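You operate a simulated robot arm through the tools that you are given. There is no shell and no other tool.

You are at the controls of a simulated two-armed robot. One attempt, no reset.

## Task
Wind the blue tape to the white stripe, key each fault on the tally and switch the light off.
Fine: light on while you wind; one press a fault, on the key of its kind; stripe at the red line; brake back on.

The check looks at the end state, three seconds after you hand in, the way a careful person would. Anything else that was tipped, shoved, dropped, spilled or broken makes it a failure.

## Robot
Two 7-joint arms with two-finger parallel grippers on one trunk that stands fixed in place. Base frame: the origin is at the foot of the trunk, x ahead of it, y to its left, z up. Readings come in m, degrees, newtons and seconds.
The left shoulder is at [0.07, 0.177, 1.17], the right one opposite. With the tool pointing down near the work surface each hand reaches from about 0.3 to 0.74 m from the base axis, measured 20 degrees to its own side. Payload 3.43 kg a hand.
Tool frame (each hand has its own): the origin (TCP) lies between the finger pads and is the grasp point; the fingertips stand 0.03 m ahead of it; z points along the fingers, y is the line along which they close. Largest opening 0.094 m; finger width 0.028, thickness 0.01; the body of the gripper, 0.05 by 0.096 m, starts 0.055 m behind the TCP.
Orientation is that of the tool frame in the base frame, as a unit quaternion [w, x, y, z]. With the fingers straight down and closing along the base's y, the tool's x points along the base's -x, its y along +y and its z along -z.

## Interface
- The arms move only by the tool jog_arm. It takes "left_deltas", "right_deltas" or both (then of equal length, played together; a hand with none holds still); each is a list of rows, each a list of 3 entries, a list of its own where there are three numbers: the shift along the base's x, y, z in units of 50 mm (1.0 is 50 mm), then the turn, a rotation vector about the base's x, y, z in units of 4 degrees (1.0 is 4 degrees), then the gripper command, from -1 (fully open) to 1 (shut), values between in proportion. In form: [[[dx, dy, dz], [rx, ry, rz], grip], ...]. A call has 1 to 20 rows; each row shifts and turns the commanded pose from where the row before left it. A call with a number of a shift or a turn outside -1 to 1 is refused whole. Each row takes 0.2 s and may step no farther than 0.05 m and 8.6 degrees from the row before; otherwise, or with a gripper value out of range, the whole call is refused. A pose out of reach is approached as far as the arm can. The call stops where the force on the tool passes 60 N (or 10 N more than at its start, if that is more) or the arm is blocked; 0.2 s more then pass. Each finger travels about 0.153 m/s and halts on what it meets, pressing with about 41 N; the grip force reading is that of the motor and also rises with nothing between the fingers. The clock runs only during rows and for 0.2 s after the last one: add rows that do not move to give the fingers time. It gives the time, the measured TCP pose, the force on the tool (base axes), the opening and the grip force at its end, in the units of the frame above (readings bear some noise), with the torque about the TCP (base axes, N m) and any sound that the robot's microphone picked up, and new pictures: "show" is both (left out), scene, wrist or none (wrist: the cameras of the hands that moved).
- Cameras (640 x 400 px; columns grow to the right, rows downward): "scene" is now at [0.1299, 0.0392, 1.4854]; the picture's right is [0.39, -0.92, 0.00], its down [-0.65, -0.28, -0.71] and it looks along [0.65, 0.28, -0.70] (base axes); focal length 308 px, centre (320, 200). "left" rides on the left gripper at [0.076, -0.014, -0.102] in its tool frame; the picture's right is [0.18, 0.98, 0.00], its down [-0.75, 0.14, -0.64] and it looks along [-0.63, 0.12, 0.77] (tool axes); focal length 243 px, centre (320, 200). "right" rides on the right gripper at [0.076, 0.014, -0.103] in its tool frame; the picture's right is [-0.18, 0.98, 0.00], its down [-0.75, -0.14, -0.64] and it looks along [-0.63, -0.12, 0.77] (tool axes); focal length 243 px, centre (320, 200). There is no depth. A picture from a camera that has moved, and an enlarged one, comes with that camera's place and axes in the base frame and with its lens. The place of the scene camera against the robot may be out by one fixed shift of up to 0.025 m in any direction.
- raise_lower(by): slides the trunk up (or, below 0, down) by that many m; the arms and the scene camera ride with it, the base frame stays. It gives what a move gives, with no picture.
- turn_head(pan, tilt): turns the head with the scene camera to pan (to the left, within 86 degrees either way) and tilt (down, from -29 to 69), counted from straight ahead of the robot. It gives what a move gives, and a new picture of the scene camera.
- enlarge(camera, box): a new picture of the part [left, top, right, bottom] of that camera's present view, enlarged. It takes no simulated time.
- hand_in(): hands the job in; it is judged then, once.

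Nothing tells you positions but the pictures and the camera data. Unless the task says otherwise, let go and move clear before handing in.

The tools are called as name(argument=value, ...) on one line, values as JSON. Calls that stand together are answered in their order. jog_arm: Moves the arms, as the interface text tells. Its arguments: {"type":"object","properties":{"left_deltas":{"type":"array","items":{"type":"array"}},"right_deltas":{"type":"array","items":{"type":"array"}},"show":{"type":"string","enum":["both","scene","wrist","none"]}},"required":[]} The other tools are called the same way: raise_lower (by) moves the trunk up or down; turn_head (pan, tilt) turns the head that bears the scene camera; enlarge (camera, box) takes an enlarged picture of a part of a camera's view; hand_in () hands the job in.

At the start:

```text
time_s: 0.0
left_ee_pos: [0.3582, 0.4651, 1.2308]
left_ee_rot: [-0.001, 0.0, 1.0, 0.0]
left_wrist_force: [1.0, -0.4, -0.1]
left_wrist_torque: [-0.01, -0.02, 0.01]
left_finger_gap: 0.0939
left_grip_force: 0.0
right_ee_pos: [0.3587, 0.021, 1.2776]
right_ee_rot: [0.0, 0.0, 1.0, 0.0]
right_wrist_force: [-0.8, -0.2, 0.4]
right_wrist_torque: [0.0, 0.05, -0.01]
right_finger_gap: 0.0942
right_grip_force: 0.0
trunk travel left (down, up): [-0.75, 0.09]
head pan, tilt (commanded): [23.2, 44.8]
```

scene: 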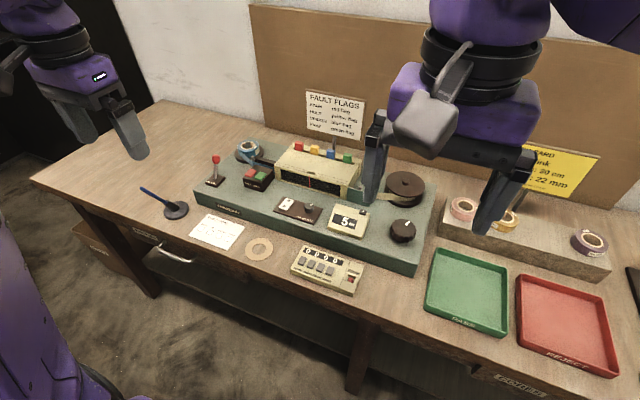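
right: 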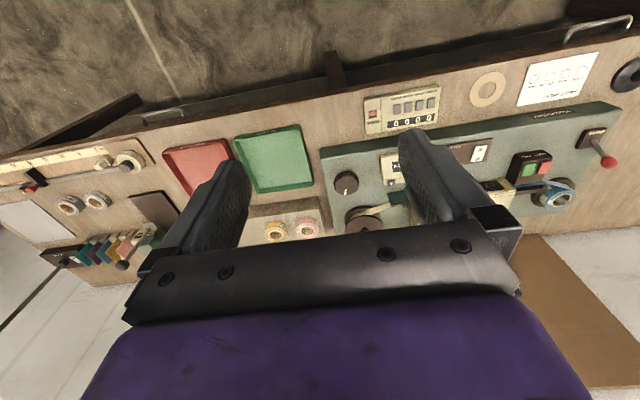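
left: 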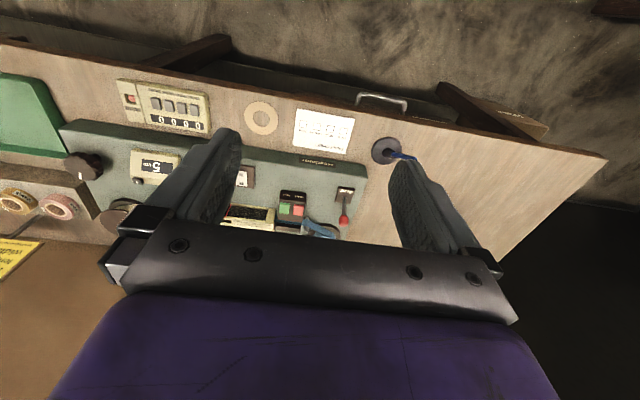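

I see a tape-inspection bench: a winder box with a lever, red/green buttons, blue tape reel, an inspection window with coloured flags, a take-up reel, a knob, and a tally counter in front. I'll look closely at each part before moving.

enlarge(camera="scene", box=[190, 130, 310, 205])

enlarge(camera="scene", box=[260, 130, 440, 245])

enlarge(camera="scene", box=[280, 230, 376, 300])

enlarge(camera="scene", box=[296, 80, 376, 145])

enlarge(camera="scene", box=[180, 205, 260, 255])

enlarge(camera="scene", box=[500, 130, 640, 220])

```text
5.33 times, centred on (250, 168) of scene
camera zoom: at [0.1299, 0.0392, 1.4854], right [0.39, -0.92, 0.0], down [-0.65, -0.28, -0.71], along [0.65, 0.28, -0.7], focal length 1644 px, centre (693, 373)
```

zoom: 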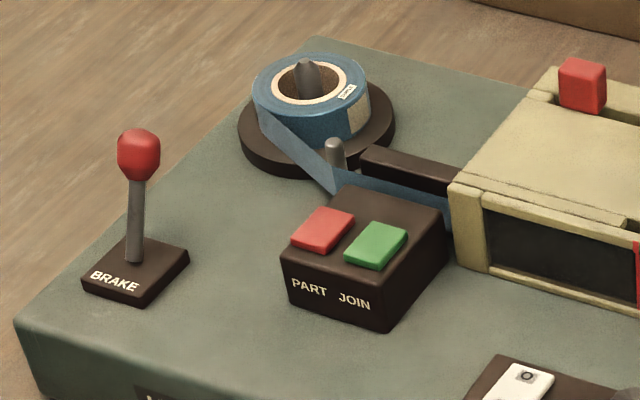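

```text
3.48 times, centred on (350, 188) of scene
camera zoom: at [0.1299, 0.0392, 1.4854], right [0.39, -0.92, 0.0], down [-0.65, -0.28, -0.71], along [0.65, 0.28, -0.7], focal length 1072 px, centre (216, 244)
```

zoom: 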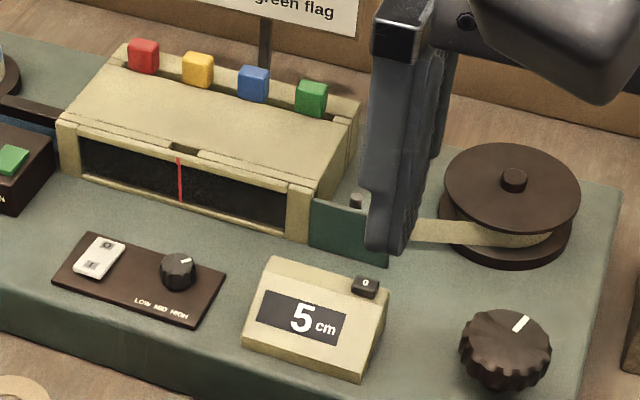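

```text
5.71 times, centred on (328, 265) of scene
camera zoom: at [0.1299, 0.0392, 1.4854], right [0.39, -0.92, 0.0], down [-0.65, -0.28, -0.71], along [0.65, 0.28, -0.7], focal length 1762 px, centre (274, -171)
```

zoom: 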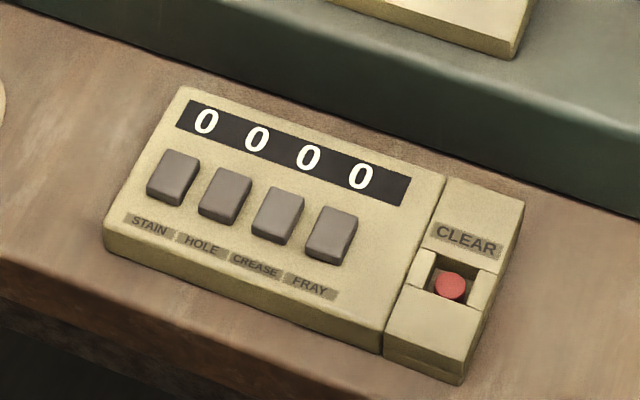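

```text
6.15 times, centred on (336, 112) of scene
camera zoom: at [0.1299, 0.0392, 1.4854], right [0.39, -0.92, 0.0], down [-0.65, -0.28, -0.71], along [0.65, 0.28, -0.7], focal length 1898 px, centre (222, 738)
```

zoom: 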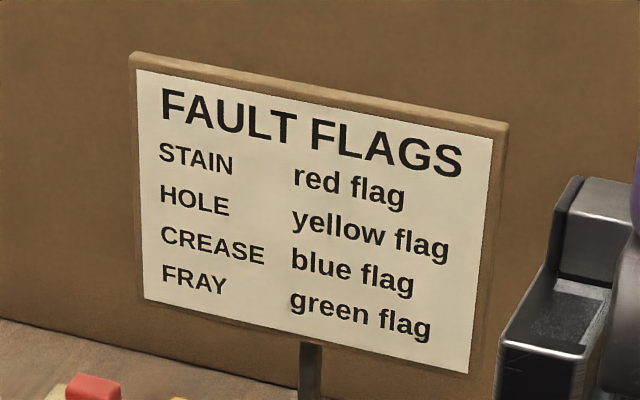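

```text
8.00 times, centred on (220, 230) of scene
camera zoom: at [0.1299, 0.0392, 1.4854], right [0.39, -0.92, 0.0], down [-0.65, -0.28, -0.71], along [0.65, 0.28, -0.7], focal length 2467 px, centre (1120, -40)
```

zoom: 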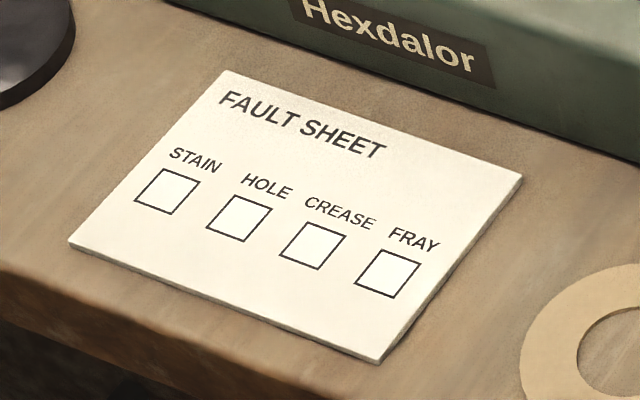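

```text
4.44 times, centred on (570, 175) of scene
camera zoom: at [0.1299, 0.0392, 1.4854], right [0.39, -0.92, 0.0], down [-0.65, -0.28, -0.71], along [0.65, 0.28, -0.7], focal length 1370 px, centre (-791, 311)
```

zoom: 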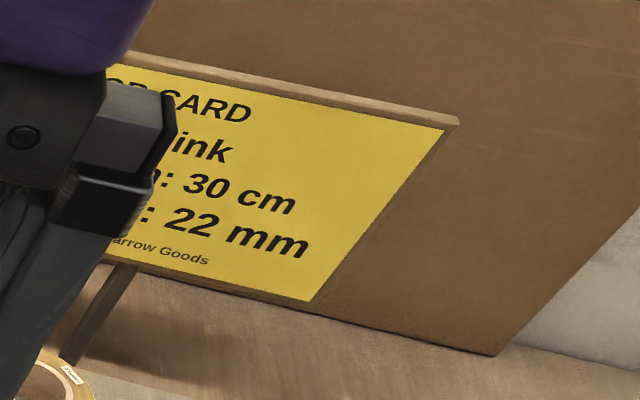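

The blue tape is already loaded, and flags for each fault kind stand behind the window. The right hand blocks part of the view, so I'll look around with the head first.

turn_head(pan=-25, tilt=45)

turn_head(pan=45, tilt=45)

```text
time_s: 1.2
left_ee_pos: [0.3581, 0.4661, 1.23]
left_ee_rot: [0.001, 0.001, 1.0, 0.0]
left_wrist_force: [-0.1, 0.2, -0.1]
left_wrist_torque: [0.01, 0.01, -0.03]
left_finger_gap: 0.0942
left_grip_force: 0.0
right_ee_pos: [0.3576, 0.0215, 1.2765]
right_ee_rot: [0.0, -0.001, 1.0, -0.001]
right_wrist_force: [0.5, 0.9, 0.0]
right_wrist_torque: [0.01, -0.02, 0.0]
right_finger_gap: 0.0941
right_grip_force: 0.0
trunk travel left (down, up): [-0.75, 0.09]
head pan, tilt (commanded): [-25.0, 45.0]
camera scene: at [0.1287, -0.0271, 1.4851], right [-0.42, -0.91, 0.0], down [-0.64, 0.3, -0.71], along [0.64, -0.3, -0.71], focal length 308 px, centre (320, 200)
```

scene: 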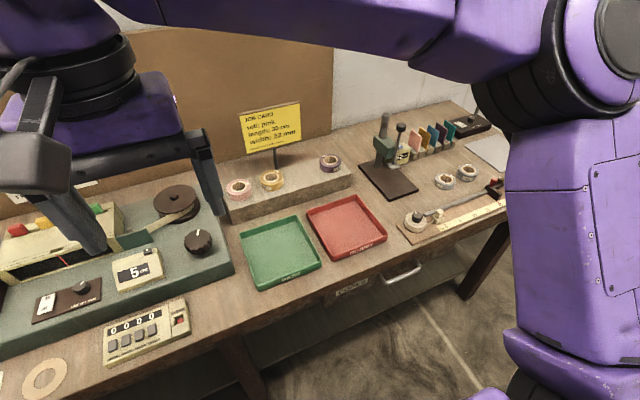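

```text
time_s: 2.6
left_ee_pos: [0.3575, 0.4663, 1.2293]
left_ee_rot: [0.0, 0.001, 1.0, 0.0]
left_wrist_force: [-0.8, 0.7, -0.5]
left_wrist_torque: [-0.01, -0.04, 0.02]
left_finger_gap: 0.0941
left_grip_force: 0.0
right_ee_pos: [0.3579, 0.0204, 1.2768]
right_ee_rot: [0.0, 0.0, 1.0, 0.001]
right_wrist_force: [0.6, -0.6, -0.8]
right_wrist_torque: [0.04, 0.0, 0.01]
right_finger_gap: 0.094
right_grip_force: 0.0
trunk travel left (down, up): [-0.75, 0.09]
head pan, tilt (commanded): [45.0, 45.0]
camera scene: at [0.1125, 0.0646, 1.4851], right [0.71, -0.71, 0.0], down [-0.5, -0.5, -0.71], along [0.5, 0.5, -0.71], focal length 308 px, centre (320, 200)
```

scene: 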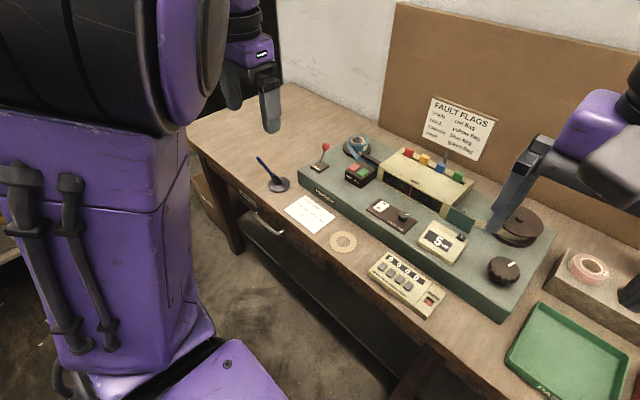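

The rest of the bench (trays, cutter, other rolls) isn't part of this job. I'll swing the right hand out of the camera's view and measure the machine.

jog_arm(right_deltas=[[[0, -1, 0], [0, 0, 0], -1], [[0, -1, 0], [0, 0, 0], -1], [[0, -1, 0], [0, 0, 0], -1], [[0, -1, 0], [0, 0, 0], -1], [[0, -1, 0], [0, 0, 0], -1], [[0, 0, 0], [0, 0, 0], -1]], show="both")

turn_head(pan=23, tilt=45)

```text
time_s: 4.0
left_ee_pos: [0.3582, 0.4669, 1.2299]
left_ee_rot: [0.0, 0.0, 1.0, -0.001]
left_wrist_force: [0.9, -0.1, -0.1]
left_wrist_torque: [0.0, 0.01, -0.01]
left_finger_gap: 0.0939
left_grip_force: 0.1
right_ee_pos: [0.3511, -0.2067, 1.265]
right_ee_rot: [0.0, 0.001, 1.0, -0.001]
right_wrist_force: [0.7, -0.1, -0.2]
right_wrist_torque: [-0.01, 0.01, 0.02]
right_finger_gap: 0.0941
right_grip_force: 0.2
right hand out of reach, approached as far as the arm can: row 5
trunk travel left (down, up): [-0.75, 0.09]
head pan, tilt (commanded): [45.0, 45.0]
camera scene: at [0.1128, 0.066, 1.485], right [0.71, -0.71, 0.0], down [-0.5, -0.5, -0.71], along [0.5, 0.5, -0.71], focal length 308 px, centre (320, 200)
camera right: at [0.2741, -0.191, 1.3671], right [0.19, 0.98, 0.0], down [0.75, -0.14, 0.64], along [0.63, -0.12, -0.77], focal length 243 px, centre (320, 200)
```

scene: 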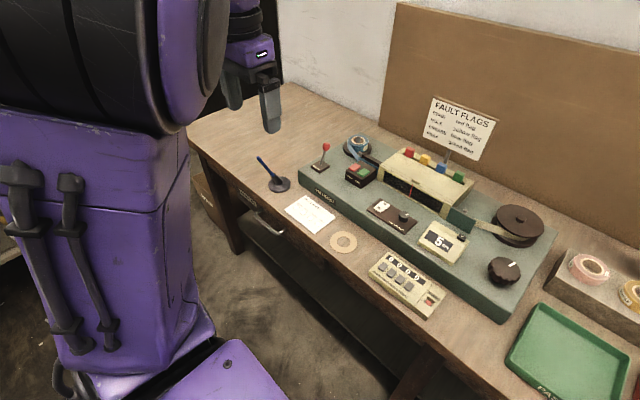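
right: 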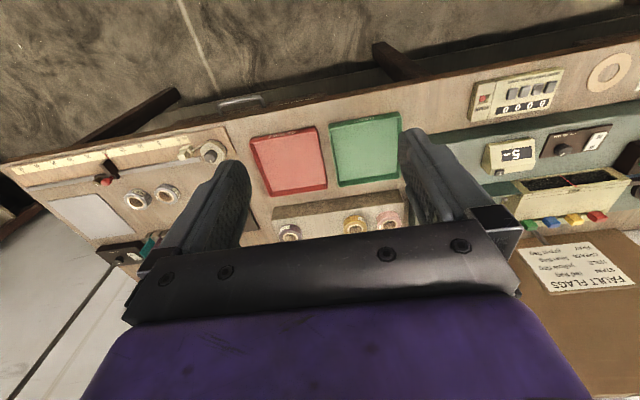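

```text
time_s: 4.8
left_ee_pos: [0.3571, 0.4663, 1.2292]
left_ee_rot: [0.0, 0.0, 1.0, 0.001]
left_wrist_force: [0.1, -0.7, -0.2]
left_wrist_torque: [-0.01, -0.02, -0.02]
left_finger_gap: 0.094
left_grip_force: 0.0
right_ee_pos: [0.3513, -0.2081, 1.2651]
right_ee_rot: [0.001, 0.001, 1.0, 0.001]
right_wrist_force: [0.4, 0.1, -0.1]
right_wrist_torque: [-0.02, 0.02, 0.01]
right_finger_gap: 0.0939
right_grip_force: 0.1
trunk travel left (down, up): [-0.75, 0.09]
head pan, tilt (commanded): [23.0, 45.0]
camera scene: at [0.1296, 0.0385, 1.4851], right [0.39, -0.92, 0.0], down [-0.65, -0.28, -0.71], along [0.65, 0.28, -0.71], focal length 308 px, centre (320, 200)
```

scene: 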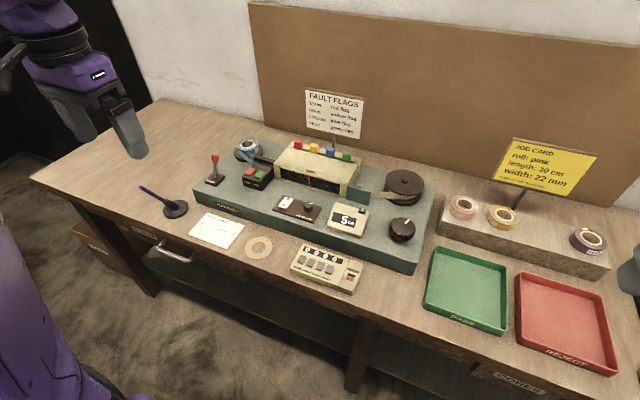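

enlarge(camera="scene", box=[320, 130, 448, 210])

enlarge(camera="scene", box=[262, 180, 390, 260])

enlarge(camera="scene", box=[340, 190, 436, 250])

enlarge(camera="scene", box=[190, 130, 318, 210])

enlarge(camera="scene", box=[260, 130, 380, 205])

enlarge(camera="left", box=[200, 160, 400, 285])

```text
5.00 times, centred on (384, 170) of scene
camera zoom: at [0.1296, 0.0385, 1.4851], right [0.39, -0.92, 0.0], down [-0.65, -0.28, -0.71], along [0.65, 0.28, -0.71], focal length 1542 px, centre (0, 350)
```

zoom: 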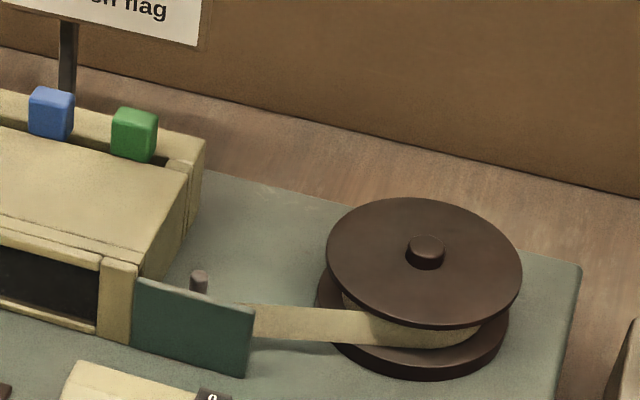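

```text
5.00 times, centred on (326, 220) of scene
camera zoom: at [0.1296, 0.0385, 1.4851], right [0.39, -0.92, 0.0], down [-0.65, -0.28, -0.71], along [0.65, 0.28, -0.71], focal length 1542 px, centre (290, 100)
```

zoom: 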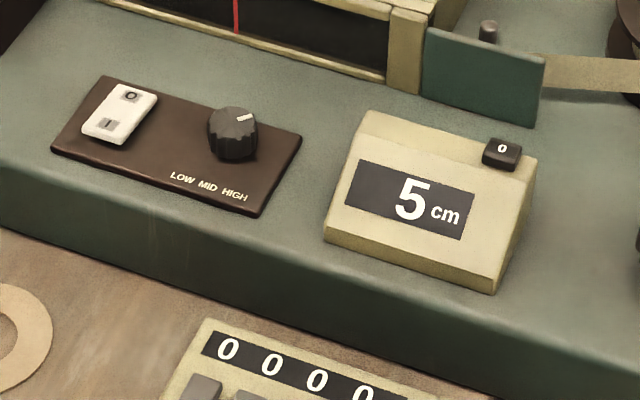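

```text
6.67 times, centred on (388, 220) of scene
camera zoom: at [0.1296, 0.0385, 1.4851], right [0.39, -0.92, 0.0], down [-0.65, -0.28, -0.71], along [0.65, 0.28, -0.71], focal length 2056 px, centre (-133, 67)
```

zoom: 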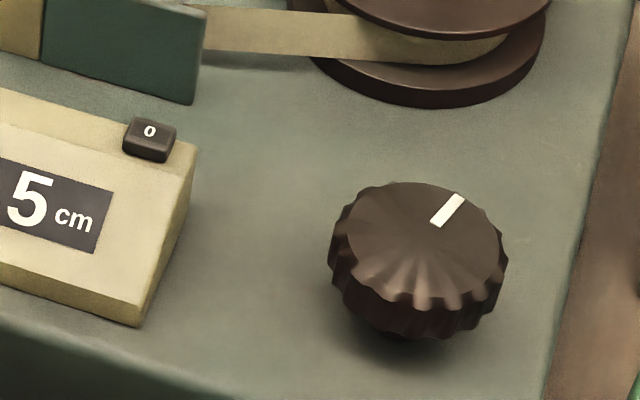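

```text
5.00 times, centred on (254, 170) of scene
camera zoom: at [0.1296, 0.0385, 1.4851], right [0.39, -0.92, 0.0], down [-0.65, -0.28, -0.71], along [0.65, 0.28, -0.71], focal length 1542 px, centre (650, 350)
```

zoom: 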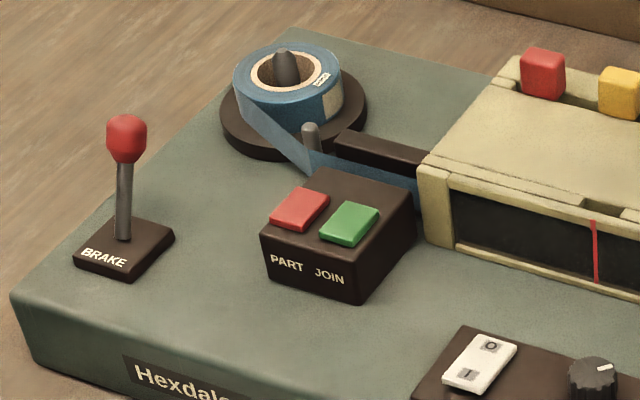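

```text
5.33 times, centred on (320, 168) of scene
camera zoom: at [0.1296, 0.0385, 1.4851], right [0.39, -0.92, 0.0], down [-0.65, -0.28, -0.71], along [0.65, 0.28, -0.71], focal length 1644 px, centre (320, 373)
```

zoom: 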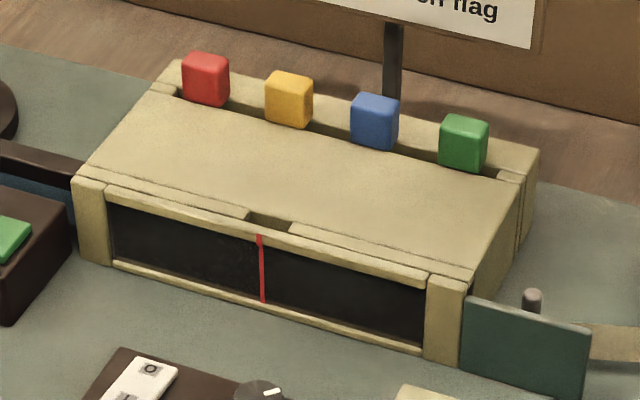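

```text
3.20 times, centred on (300, 222) of left
camera zoom: at [0.2805, 0.4507, 1.3331], right [-0.18, 0.98, 0.0], down [0.75, 0.14, 0.64], along [0.63, 0.12, -0.77], focal length 776 px, centre (384, 128)
```

zoom: 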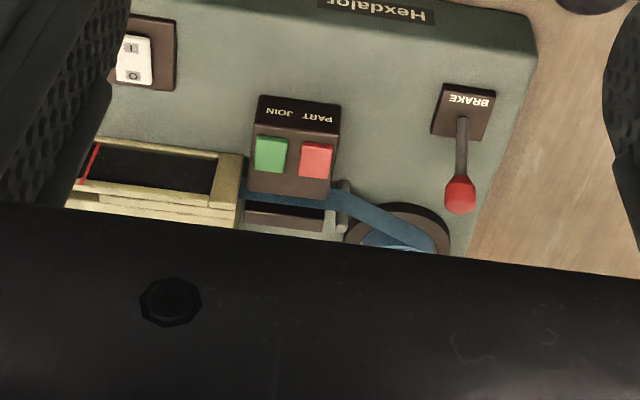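

Key items are visible now: light rocker (O/I) with dimmer, brake lever leaning away (on), big black winding knob by the take-up reel, and the tally in front. I'll move the left hand to get a second wrist view for triangulation.

jog_arm(left_deltas=[[[0, -1, -0.5], [0, 0, 0], -1], [[0, -1, -0.5], [0, 0, 0], -1], [[0, -1, -0.5], [0, 0, 0], -1], [[0, 0, -0.5], [0, 0, 0], 1], [[0, 0, 0], [0, 0, 0], 1], [[0, 0, 0], [0, 0, 0], 1]], show="both")

```text
refused: row 1 steps farther than a row can; nothing moved
```

The combined step exceeded 50 mm; I'll retry with smaller rows.

jog_arm(left_deltas=[[[0, -0.85, -0.45], [0, 0, 0], 1], [[0, -0.85, -0.45], [0, 0, 0], 1], [[0, -0.85, -0.45], [0, 0, 0], 1], [[0, -0.85, -0.45], [0, 0, 0], 1], [[0, 0, 0], [0, 0, 0], 1], [[0, 0, 0], [0, 0, 0], 1]], show="both")

```text
time_s: 6.2
left_ee_pos: [0.3971, 0.3326, 1.1236]
left_ee_rot: [0.0, -0.001, 1.0, -0.009]
left_wrist_force: [0.2, -0.9, -0.6]
left_wrist_torque: [-0.03, -0.01, 0.03]
left_finger_gap: 0.0
left_grip_force: 32.9
left hand out of reach, approached as far as the arm can: row 2, 3, 4
right_ee_pos: [0.35, -0.2058, 1.2643]
right_ee_rot: [0.0, 0.001, 1.0, 0.0]
right_wrist_force: [0.2, -0.6, -0.5]
right_wrist_torque: [-0.06, 0.01, 0.04]
right_finger_gap: 0.094
right_grip_force: 0.0
trunk travel left (down, up): [-0.75, 0.09]
head pan, tilt (commanded): [23.0, 45.0]
camera scene: at [0.1298, 0.0397, 1.485], right [0.39, -0.92, 0.0], down [-0.65, -0.28, -0.71], along [0.65, 0.28, -0.71], focal length 308 px, centre (320, 200)
camera left: at [0.3202, 0.32, 1.2272], right [-0.19, 0.98, -0.02], down [0.75, 0.16, 0.64], along [0.63, 0.11, -0.77], focal length 243 px, centre (320, 200)
```

scene: 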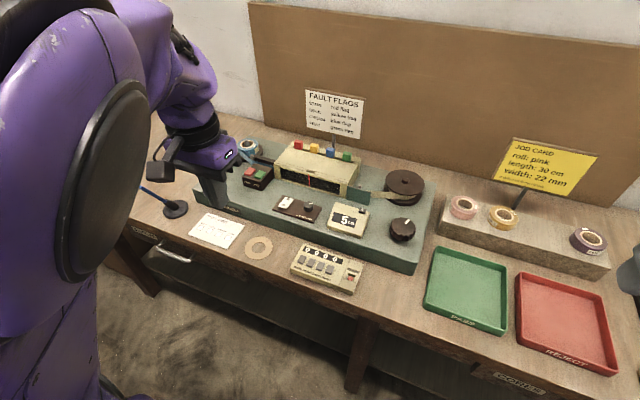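
left: 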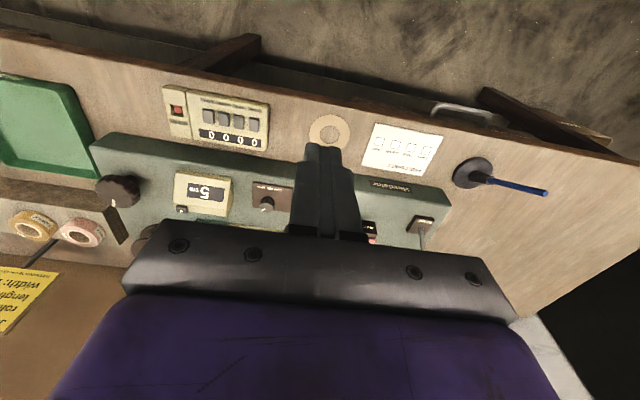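

The left hand hit its inner reach limit, so I'll use this view for calibration: I'll zoom on the fingertip and machine features from both cameras.

enlarge(camera="scene", box=[180, 150, 276, 210])

enlarge(camera="left", box=[80, 80, 304, 220])

enlarge(camera="left", box=[280, 100, 504, 240])

```text
6.67 times, centred on (228, 180) of scene
camera zoom: at [0.1298, 0.0397, 1.485], right [0.39, -0.92, 0.0], down [-0.65, -0.28, -0.71], along [0.65, 0.28, -0.71], focal length 2056 px, centre (933, 333)
```

zoom: 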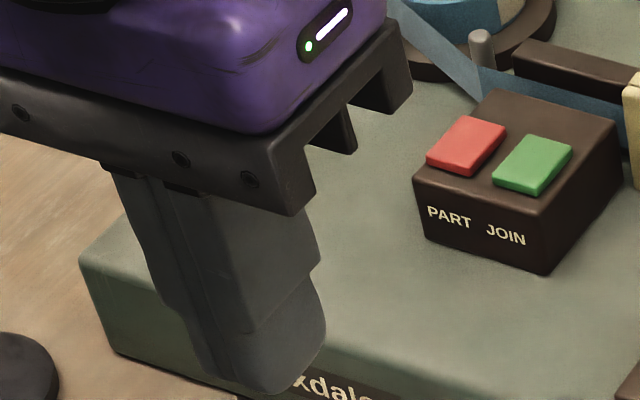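

```text
2.86 times, centred on (192, 150) of left
camera zoom: at [0.3202, 0.32, 1.2272], right [-0.19, 0.98, -0.02], down [0.75, 0.16, 0.64], along [0.63, 0.11, -0.77], focal length 693 px, centre (686, 343)
```

zoom: 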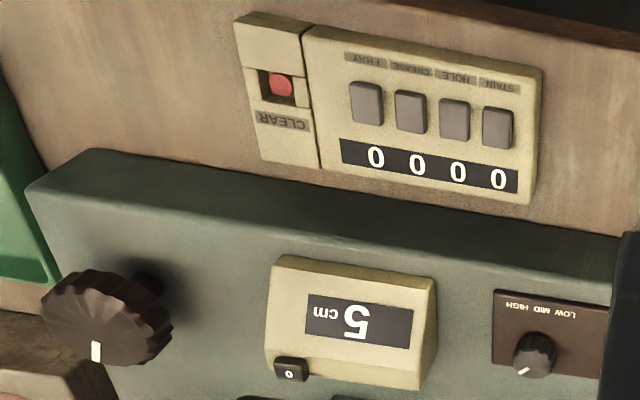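

```text
2.86 times, centred on (392, 170) of left
camera zoom: at [0.3202, 0.32, 1.2272], right [-0.19, 0.98, -0.02], down [0.75, 0.16, 0.64], along [0.63, 0.11, -0.77], focal length 693 px, centre (114, 286)
```

zoom: 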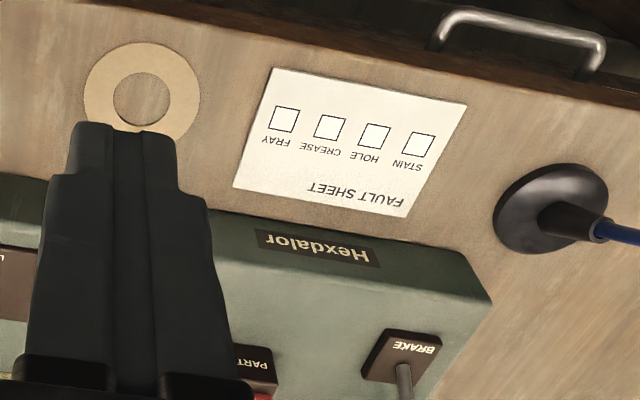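

I have rough fixes: brake lever base about (0.635, 0.578, 0.89), light rocker near (0.625, 0.337, 0.885), tally keys near x 0.51. Next I'll bring the closed left hand out over the switch for a closer look.

jog_arm(left_deltas=[[[0.9, 0, 0], [0, 0, 0], 1], [[0.9, 0, 0], [0, 0, 0], 1], [[0.9, 0, 0], [0, 0, 0], 1], [[0, 0, 0], [0, 0, 0], 1]], show="both")

```text
time_s: 7.2
left_ee_pos: [0.5305, 0.33, 1.1261]
left_ee_rot: [0.0, 0.0, 1.0, 0.0]
left_wrist_force: [0.1, 0.7, -0.9]
left_wrist_torque: [0.01, 0.01, 0.0]
left_finger_gap: 0.0
left_grip_force: 32.8
right_ee_pos: [0.3497, -0.2075, 1.2649]
right_ee_rot: [0.001, 0.001, 1.0, 0.002]
right_wrist_force: [-0.4, -0.6, 0.0]
right_wrist_torque: [-0.01, -0.03, -0.02]
right_finger_gap: 0.094
right_grip_force: 0.0
trunk travel left (down, up): [-0.75, 0.09]
head pan, tilt (commanded): [23.0, 45.0]
camera scene: at [0.1288, 0.0386, 1.4852], right [0.39, -0.92, 0.0], down [-0.65, -0.28, -0.71], along [0.65, 0.28, -0.71], focal length 308 px, centre (320, 200)
camera left: at [0.4543, 0.3166, 1.2289], right [-0.18, 0.98, 0.0], down [0.75, 0.14, 0.64], along [0.63, 0.12, -0.77], focal length 243 px, centre (320, 200)
```

scene: 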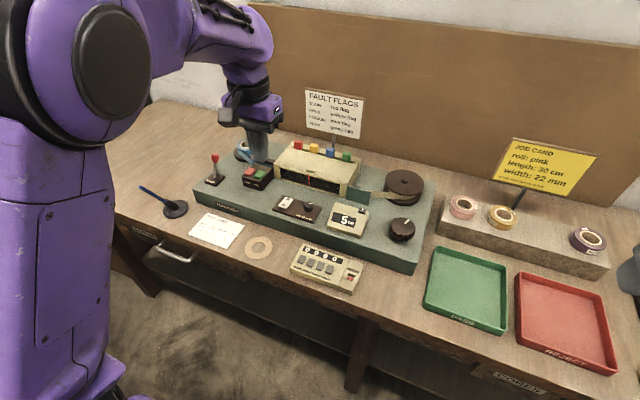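
left: 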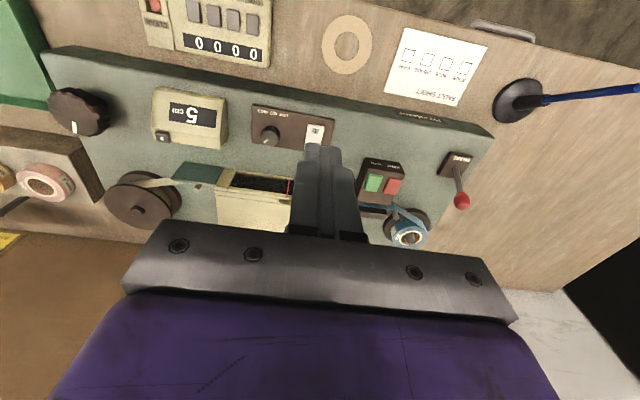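

Good view from here. I'll zoom in on several wrist-view regions to triangulate.

enlarge(camera="left", box=[40, 80, 232, 200])

enlarge(camera="left", box=[220, 90, 412, 210])

enlarge(camera="left", box=[340, 130, 500, 230])

enlarge(camera="left", box=[130, 0, 290, 100])

enlarge(camera="scene", box=[210, 110, 306, 170])

```text
3.33 times, centred on (136, 140) of left
camera zoom: at [0.4543, 0.3166, 1.2289], right [-0.18, 0.98, 0.0], down [0.75, 0.14, 0.64], along [0.63, 0.12, -0.77], focal length 809 px, centre (933, 400)
```

zoom: 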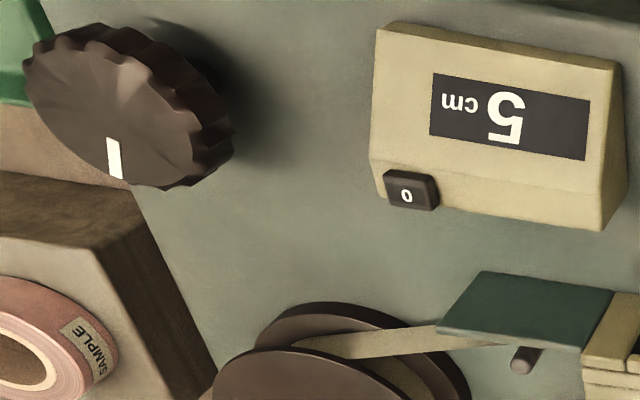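

```text
3.33 times, centred on (316, 150) of left
camera zoom: at [0.4543, 0.3166, 1.2289], right [-0.18, 0.98, 0.0], down [0.75, 0.14, 0.64], along [0.63, 0.12, -0.77], focal length 809 px, centre (333, 367)
```

zoom: 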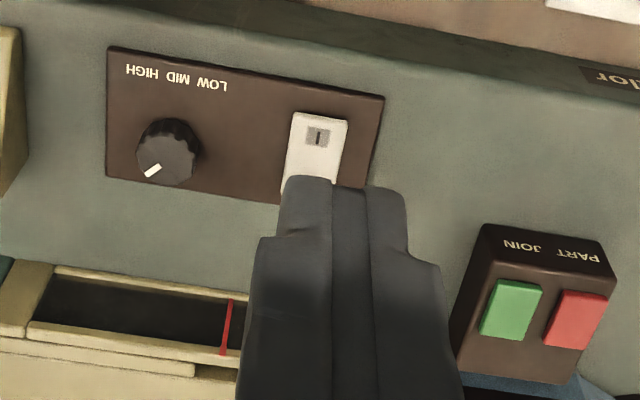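

```text
4.00 times, centred on (420, 180) of left
camera zoom: at [0.4543, 0.3166, 1.2289], right [-0.18, 0.98, 0.0], down [0.75, 0.14, 0.64], along [0.63, 0.12, -0.77], focal length 970 px, centre (-80, 280)
```

zoom: 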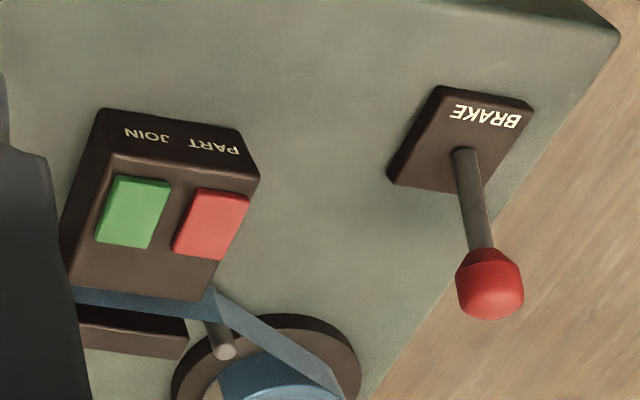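

```text
4.00 times, centred on (210, 50) of left
camera zoom: at [0.4543, 0.3166, 1.2289], right [-0.18, 0.98, 0.0], down [0.75, 0.14, 0.64], along [0.63, 0.12, -0.77], focal length 970 px, centre (760, 800)
```

zoom: 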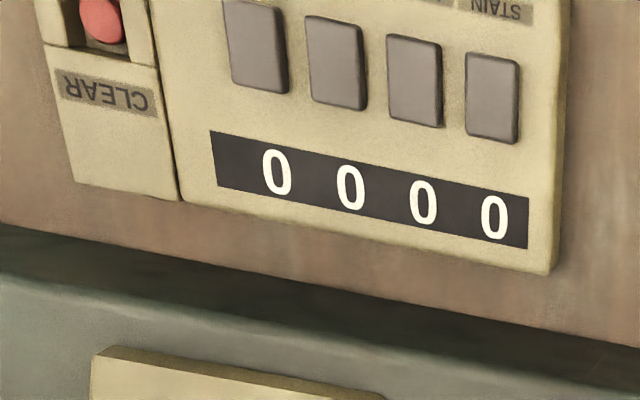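

```text
6.67 times, centred on (258, 140) of scene
camera zoom: at [0.1288, 0.0386, 1.4852], right [0.39, -0.92, 0.0], down [-0.65, -0.28, -0.71], along [0.65, 0.28, -0.71], focal length 2056 px, centre (733, 600)
```

zoom: 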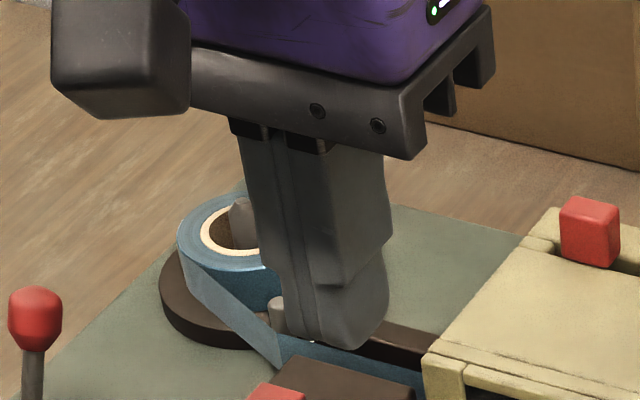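

Triangulation is consistent: light rocker's "I" side at (0.601, 0.337, 0.899), brake knob at (0.65, 0.573, 0.947), winding knob top near (0.63, 0.02, 0.911). I'll descend above the "I" half of the rocker with closed fingers.

jog_arm(left_deltas=[[[0.318, 0.035, -0.83], [0, 0, 0], 1], [[0.318, 0.035, -0.83], [0, 0, 0], 1], [[0.318, 0.035, -0.83], [0, 0, 0], 1], [[0.318, 0.035, -0.83], [0, 0, 0], 1], [[0, 0, 0], [0, 0, 0], 1]], show="both")

enlarge(camera="left", box=[220, 60, 412, 180])

enlarge(camera="scene", box=[240, 150, 336, 210])

```text
time_s: 8.4
left_ee_pos: [0.5952, 0.3372, 0.9601]
left_ee_rot: [0.0, 0.0, 1.0, 0.0]
left_wrist_force: [0.9, 0.3, 0.0]
left_wrist_torque: [0.01, 0.0, 0.02]
left_finger_gap: 0.0
left_grip_force: 33.0
right_ee_pos: [0.3498, -0.2075, 1.2647]
right_ee_rot: [0.001, 0.001, 1.0, 0.002]
right_wrist_force: [0.2, -0.2, -0.5]
right_wrist_torque: [0.0, 0.0, 0.02]
right_finger_gap: 0.0938
right_grip_force: 0.0
trunk travel left (down, up): [-0.75, 0.09]
head pan, tilt (commanded): [23.0, 45.0]
camera scene: at [0.1286, 0.0383, 1.4852], right [0.39, -0.92, 0.0], down [-0.65, -0.28, -0.71], along [0.65, 0.28, -0.71], focal length 308 px, centre (320, 200)
camera left: at [0.5183, 0.3227, 1.0626], right [-0.18, 0.98, 0.0], down [0.75, 0.14, 0.64], along [0.63, 0.12, -0.77], focal length 243 px, centre (320, 200)
```

scene: 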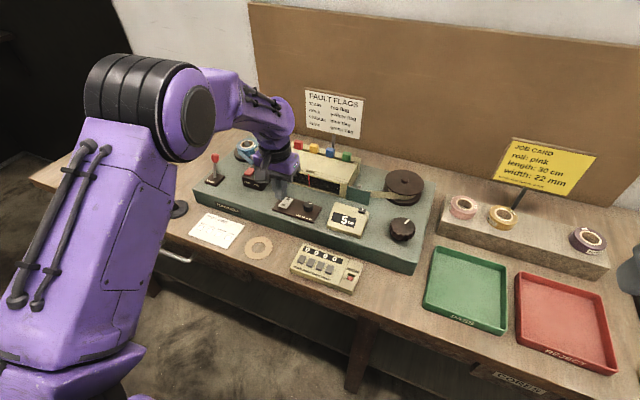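
left: 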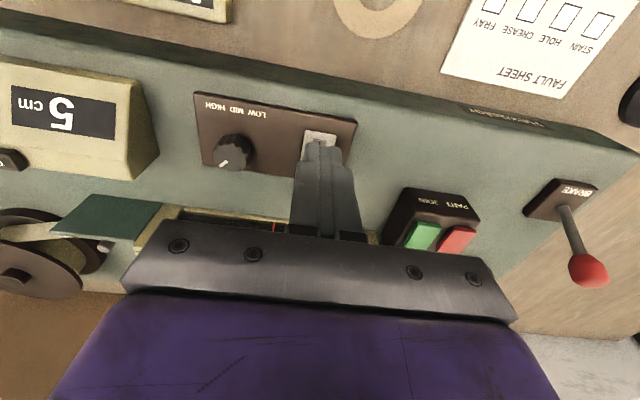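

```text
3.33 times, centred on (316, 120) of left
camera zoom: at [0.5183, 0.3227, 1.0626], right [-0.18, 0.98, 0.0], down [0.75, 0.14, 0.64], along [0.63, 0.12, -0.77], focal length 809 px, centre (333, 467)
```

zoom: 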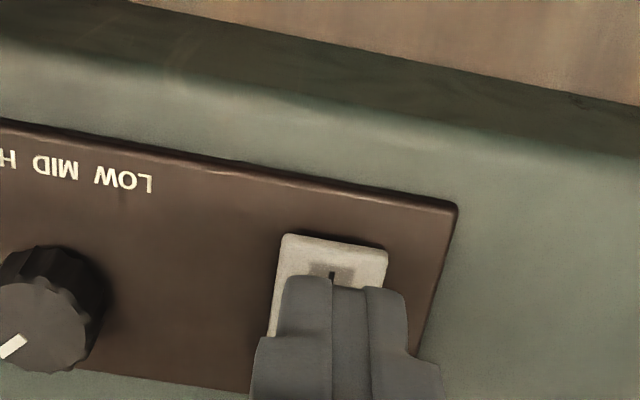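

```text
6.67 times, centred on (288, 180) of scene
camera zoom: at [0.1286, 0.0383, 1.4852], right [0.39, -0.92, 0.0], down [-0.65, -0.28, -0.71], along [0.65, 0.28, -0.71], focal length 2056 px, centre (533, 333)
```

zoom: 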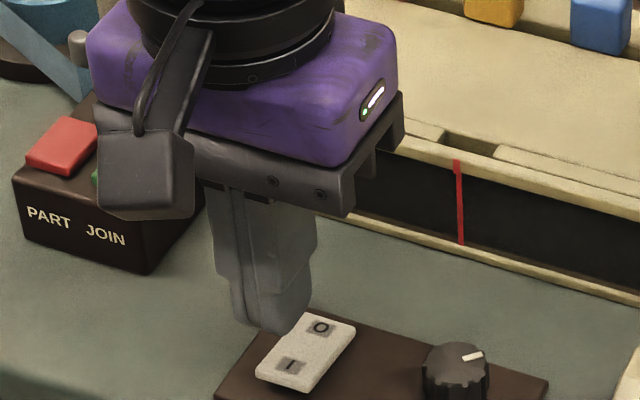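

The fingertips sit right over the "I" half of the rocker. I'll shift 3 mm toward the near edge and press down gently.

jog_arm(left_deltas=[[[-0.06, 0, -0.3], [0, 0, 0], 1], [[0, 0, -0.2], [0, 0, 0], 1], [[0, 0, -0.1], [0, 0, 0], 1], [[0, 0, -0.06], [0, 0, 0], 1], [[0, 0, -0.06], [0, 0, 0], 1]], show="both")

enlarge(camera="scene", box=[240, 150, 336, 210])

```text
time_s: 9.6
left_ee_pos: [0.5927, 0.3374, 0.9232]
left_ee_rot: [0.0, 0.0, 1.0, 0.001]
left_wrist_force: [-1.4, 0.9, 3.6]
left_wrist_torque: [-0.02, 0.02, 0.03]
left_finger_gap: 0.0
left_grip_force: 33.0
right_ee_pos: [0.3505, -0.2071, 1.264]
right_ee_rot: [0.002, 0.001, 1.0, 0.0]
right_wrist_force: [0.2, 0.1, 0.4]
right_wrist_torque: [-0.01, 0.05, 0.0]
right_finger_gap: 0.094
right_grip_force: 0.1
trunk travel left (down, up): [-0.75, 0.09]
head pan, tilt (commanded): [23.0, 45.0]
heard: click
camera scene: at [0.1291, 0.0385, 1.4852], right [0.39, -0.92, 0.0], down [-0.65, -0.28, -0.71], along [0.65, 0.28, -0.71], focal length 308 px, centre (320, 200)
camera left: at [0.5156, 0.3229, 1.0265], right [-0.18, 0.98, 0.0], down [0.75, 0.14, 0.64], along [0.63, 0.12, -0.77], focal length 243 px, centre (320, 200)
```

scene: 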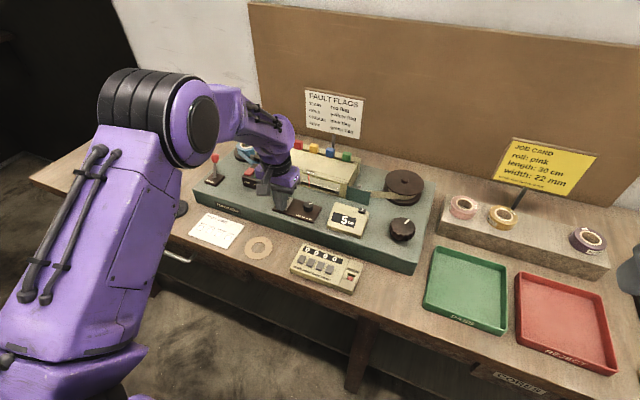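
left: 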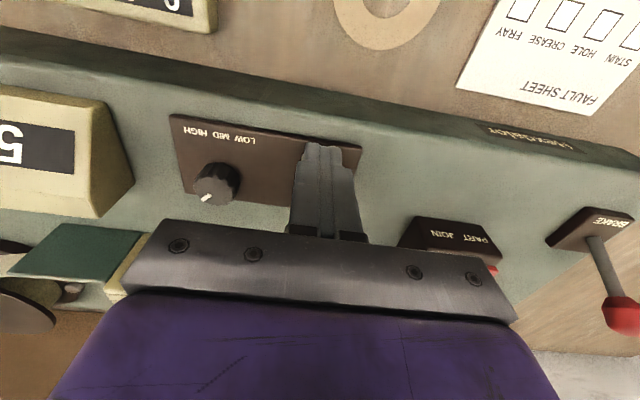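

```text
6.67 times, centred on (288, 180) of scene
camera zoom: at [0.1291, 0.0385, 1.4852], right [0.39, -0.92, 0.0], down [-0.65, -0.28, -0.71], along [0.65, 0.28, -0.71], focal length 2056 px, centre (533, 333)
```

zoom: 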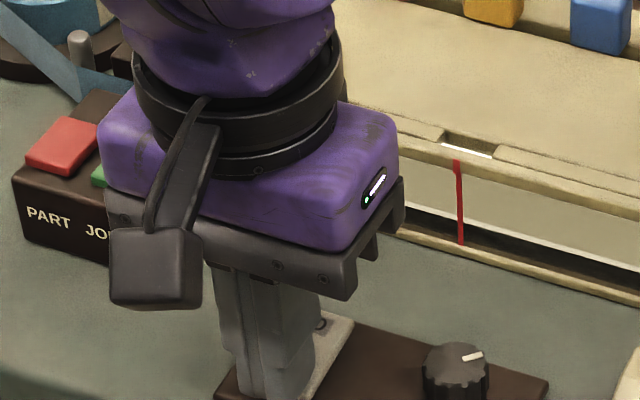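

A click was heard and the window is lit. I'll lift off and move toward the brake lever, checking the lit window on the way.

jog_arm(left_deltas=[[[0, 0, 0.6], [0, 0, 0], 1], [[-0.2, 0.2, 0.9], [0, 0, 0], 1], [[-0.2, 0.7, 0.6], [0, 0, 0], 1], [[0, 0.95, 0], [0, 0, 0], 0], [[0, 0.95, 0], [0, 0, 0], 0], [[0, 0.95, 0], [0, 0, 0], 0], [[0, 0.95, 0], [0, 0, 0], 0], [[0, 0, 0], [0, 0, 0], 0]], show="both")

enlarge(camera="scene", box=[260, 130, 380, 205])

enlarge(camera="left", box=[200, 100, 440, 250])

```text
time_s: 11.4
left_ee_pos: [0.5713, 0.5721, 1.0286]
left_ee_rot: [0.0, 0.001, 1.0, 0.0]
left_wrist_force: [-0.1, 0.0, -0.4]
left_wrist_torque: [0.04, -0.02, -0.02]
left_finger_gap: 0.0469
left_grip_force: 0.0
right_ee_pos: [0.3508, -0.2087, 1.2648]
right_ee_rot: [0.0, 0.002, 1.0, 0.001]
right_wrist_force: [0.3, -0.5, -0.7]
right_wrist_torque: [0.01, -0.02, -0.02]
right_finger_gap: 0.0938
right_grip_force: 0.1
trunk travel left (down, up): [-0.75, 0.09]
head pan, tilt (commanded): [23.0, 45.0]
camera scene: at [0.1295, 0.0376, 1.4851], right [0.39, -0.92, 0.0], down [-0.65, -0.28, -0.71], along [0.65, 0.28, -0.71], focal length 308 px, centre (320, 200)
camera left: at [0.4954, 0.5583, 1.1308], right [-0.18, 0.98, 0.0], down [0.75, 0.14, 0.64], along [0.63, 0.12, -0.77], focal length 243 px, centre (320, 200)
```

scene: 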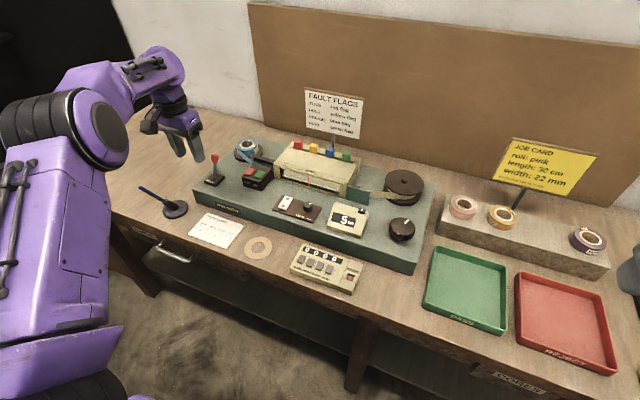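
left: 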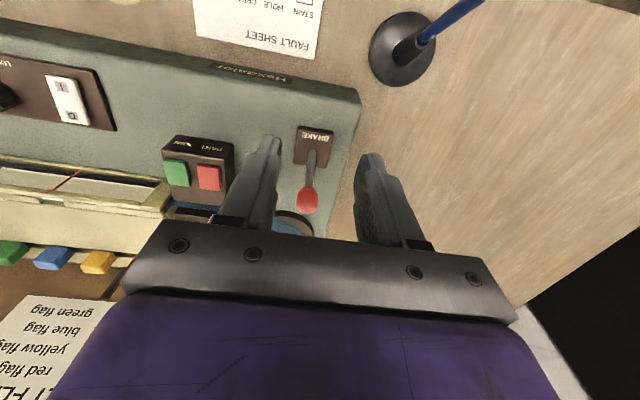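

```text
5.33 times, centred on (320, 168) of scene
camera zoom: at [0.1295, 0.0376, 1.4851], right [0.39, -0.92, 0.0], down [-0.65, -0.28, -0.71], along [0.65, 0.28, -0.71], focal length 1644 px, centre (320, 373)
```

zoom: 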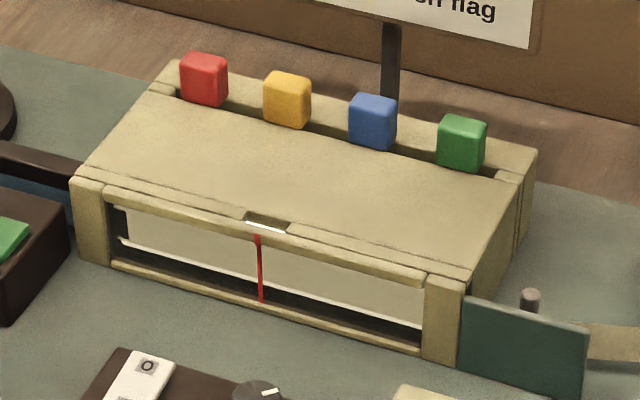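

```text
2.67 times, centred on (320, 175) of left
camera zoom: at [0.4954, 0.5583, 1.1308], right [-0.18, 0.98, 0.0], down [0.75, 0.14, 0.64], along [0.63, 0.12, -0.77], focal length 647 px, centre (320, 267)
```

zoom: 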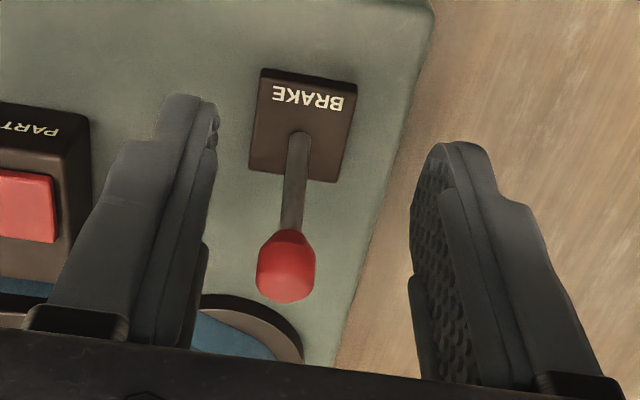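

The light shows a cream leader in the window, so the blue tape follows it. Now I'll straddle the brake lever's red knob with the left gripper.

jog_arm(left_deltas=[[[0.78, 0.02, 0], [0, 0, 0], 0], [[0.78, 0.02, 0], [0, 0, 0], 0], [[0, 0, -0.6], [0, 0, 0], 0], [[0, 0, -0.6], [0, 0, 0], 0], [[0, 0, -0.47], [0, 0, 0], 0], [[0, 0, 0], [0, 0, 0], 0]], show="both")

enlarge(camera="left", box=[200, 100, 440, 250])

enlarge(camera="scene", box=[170, 120, 266, 200])

```text
time_s: 12.8
left_ee_pos: [0.6107, 0.5599, 0.939]
left_ee_rot: [0.001, 0.0, 1.0, 0.0]
left_wrist_force: [-0.6, 0.9, 0.2]
left_wrist_torque: [0.0, -0.03, -0.02]
left_finger_gap: 0.0472
left_grip_force: 0.0
left hand out of reach, approached as far as the arm can: row 1, 2
right_ee_pos: [0.35, -0.2078, 1.2648]
right_ee_rot: [0.0, 0.001, 1.0, 0.0]
right_wrist_force: [-0.2, -0.3, -0.2]
right_wrist_torque: [-0.01, 0.02, 0.01]
right_finger_gap: 0.0941
right_grip_force: 0.1
trunk travel left (down, up): [-0.75, 0.09]
head pan, tilt (commanded): [23.0, 45.0]
camera scene: at [0.1296, 0.0385, 1.4851], right [0.39, -0.92, 0.0], down [-0.65, -0.28, -0.71], along [0.65, 0.28, -0.71], focal length 308 px, centre (320, 200)
camera left: at [0.5336, 0.5446, 1.0409], right [-0.18, 0.98, 0.0], down [0.75, 0.14, 0.64], along [0.63, 0.12, -0.77], focal length 243 px, centre (320, 200)
```

scene: 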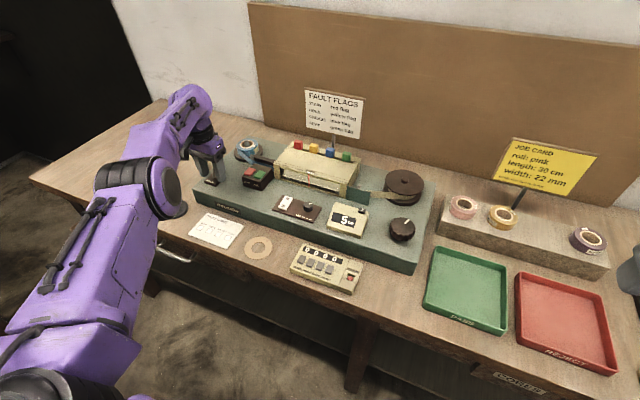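
left: 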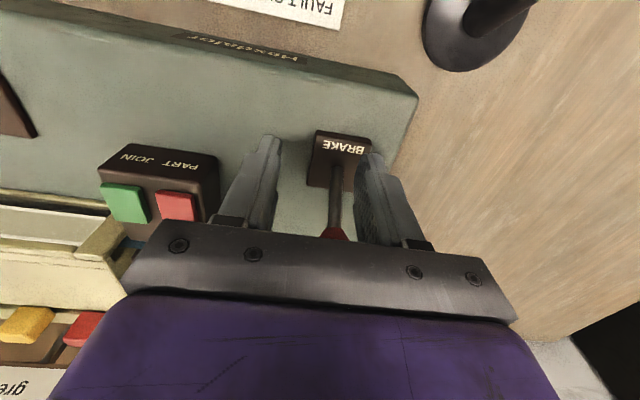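

```text
2.67 times, centred on (320, 175) of left
camera zoom: at [0.5336, 0.5446, 1.0409], right [-0.18, 0.98, 0.0], down [0.75, 0.14, 0.64], along [0.63, 0.12, -0.77], focal length 647 px, centre (320, 267)
```

zoom: 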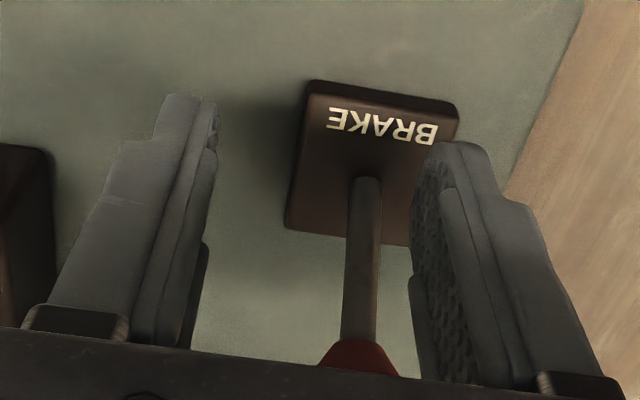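

```text
5.00 times, centred on (218, 160) of scene
camera zoom: at [0.1296, 0.0385, 1.4851], right [0.39, -0.92, 0.0], down [-0.65, -0.28, -0.71], along [0.65, 0.28, -0.71], focal length 1542 px, centre (830, 400)
```

zoom: 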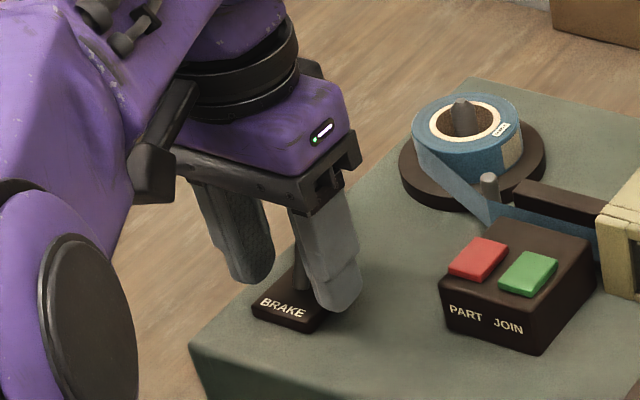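

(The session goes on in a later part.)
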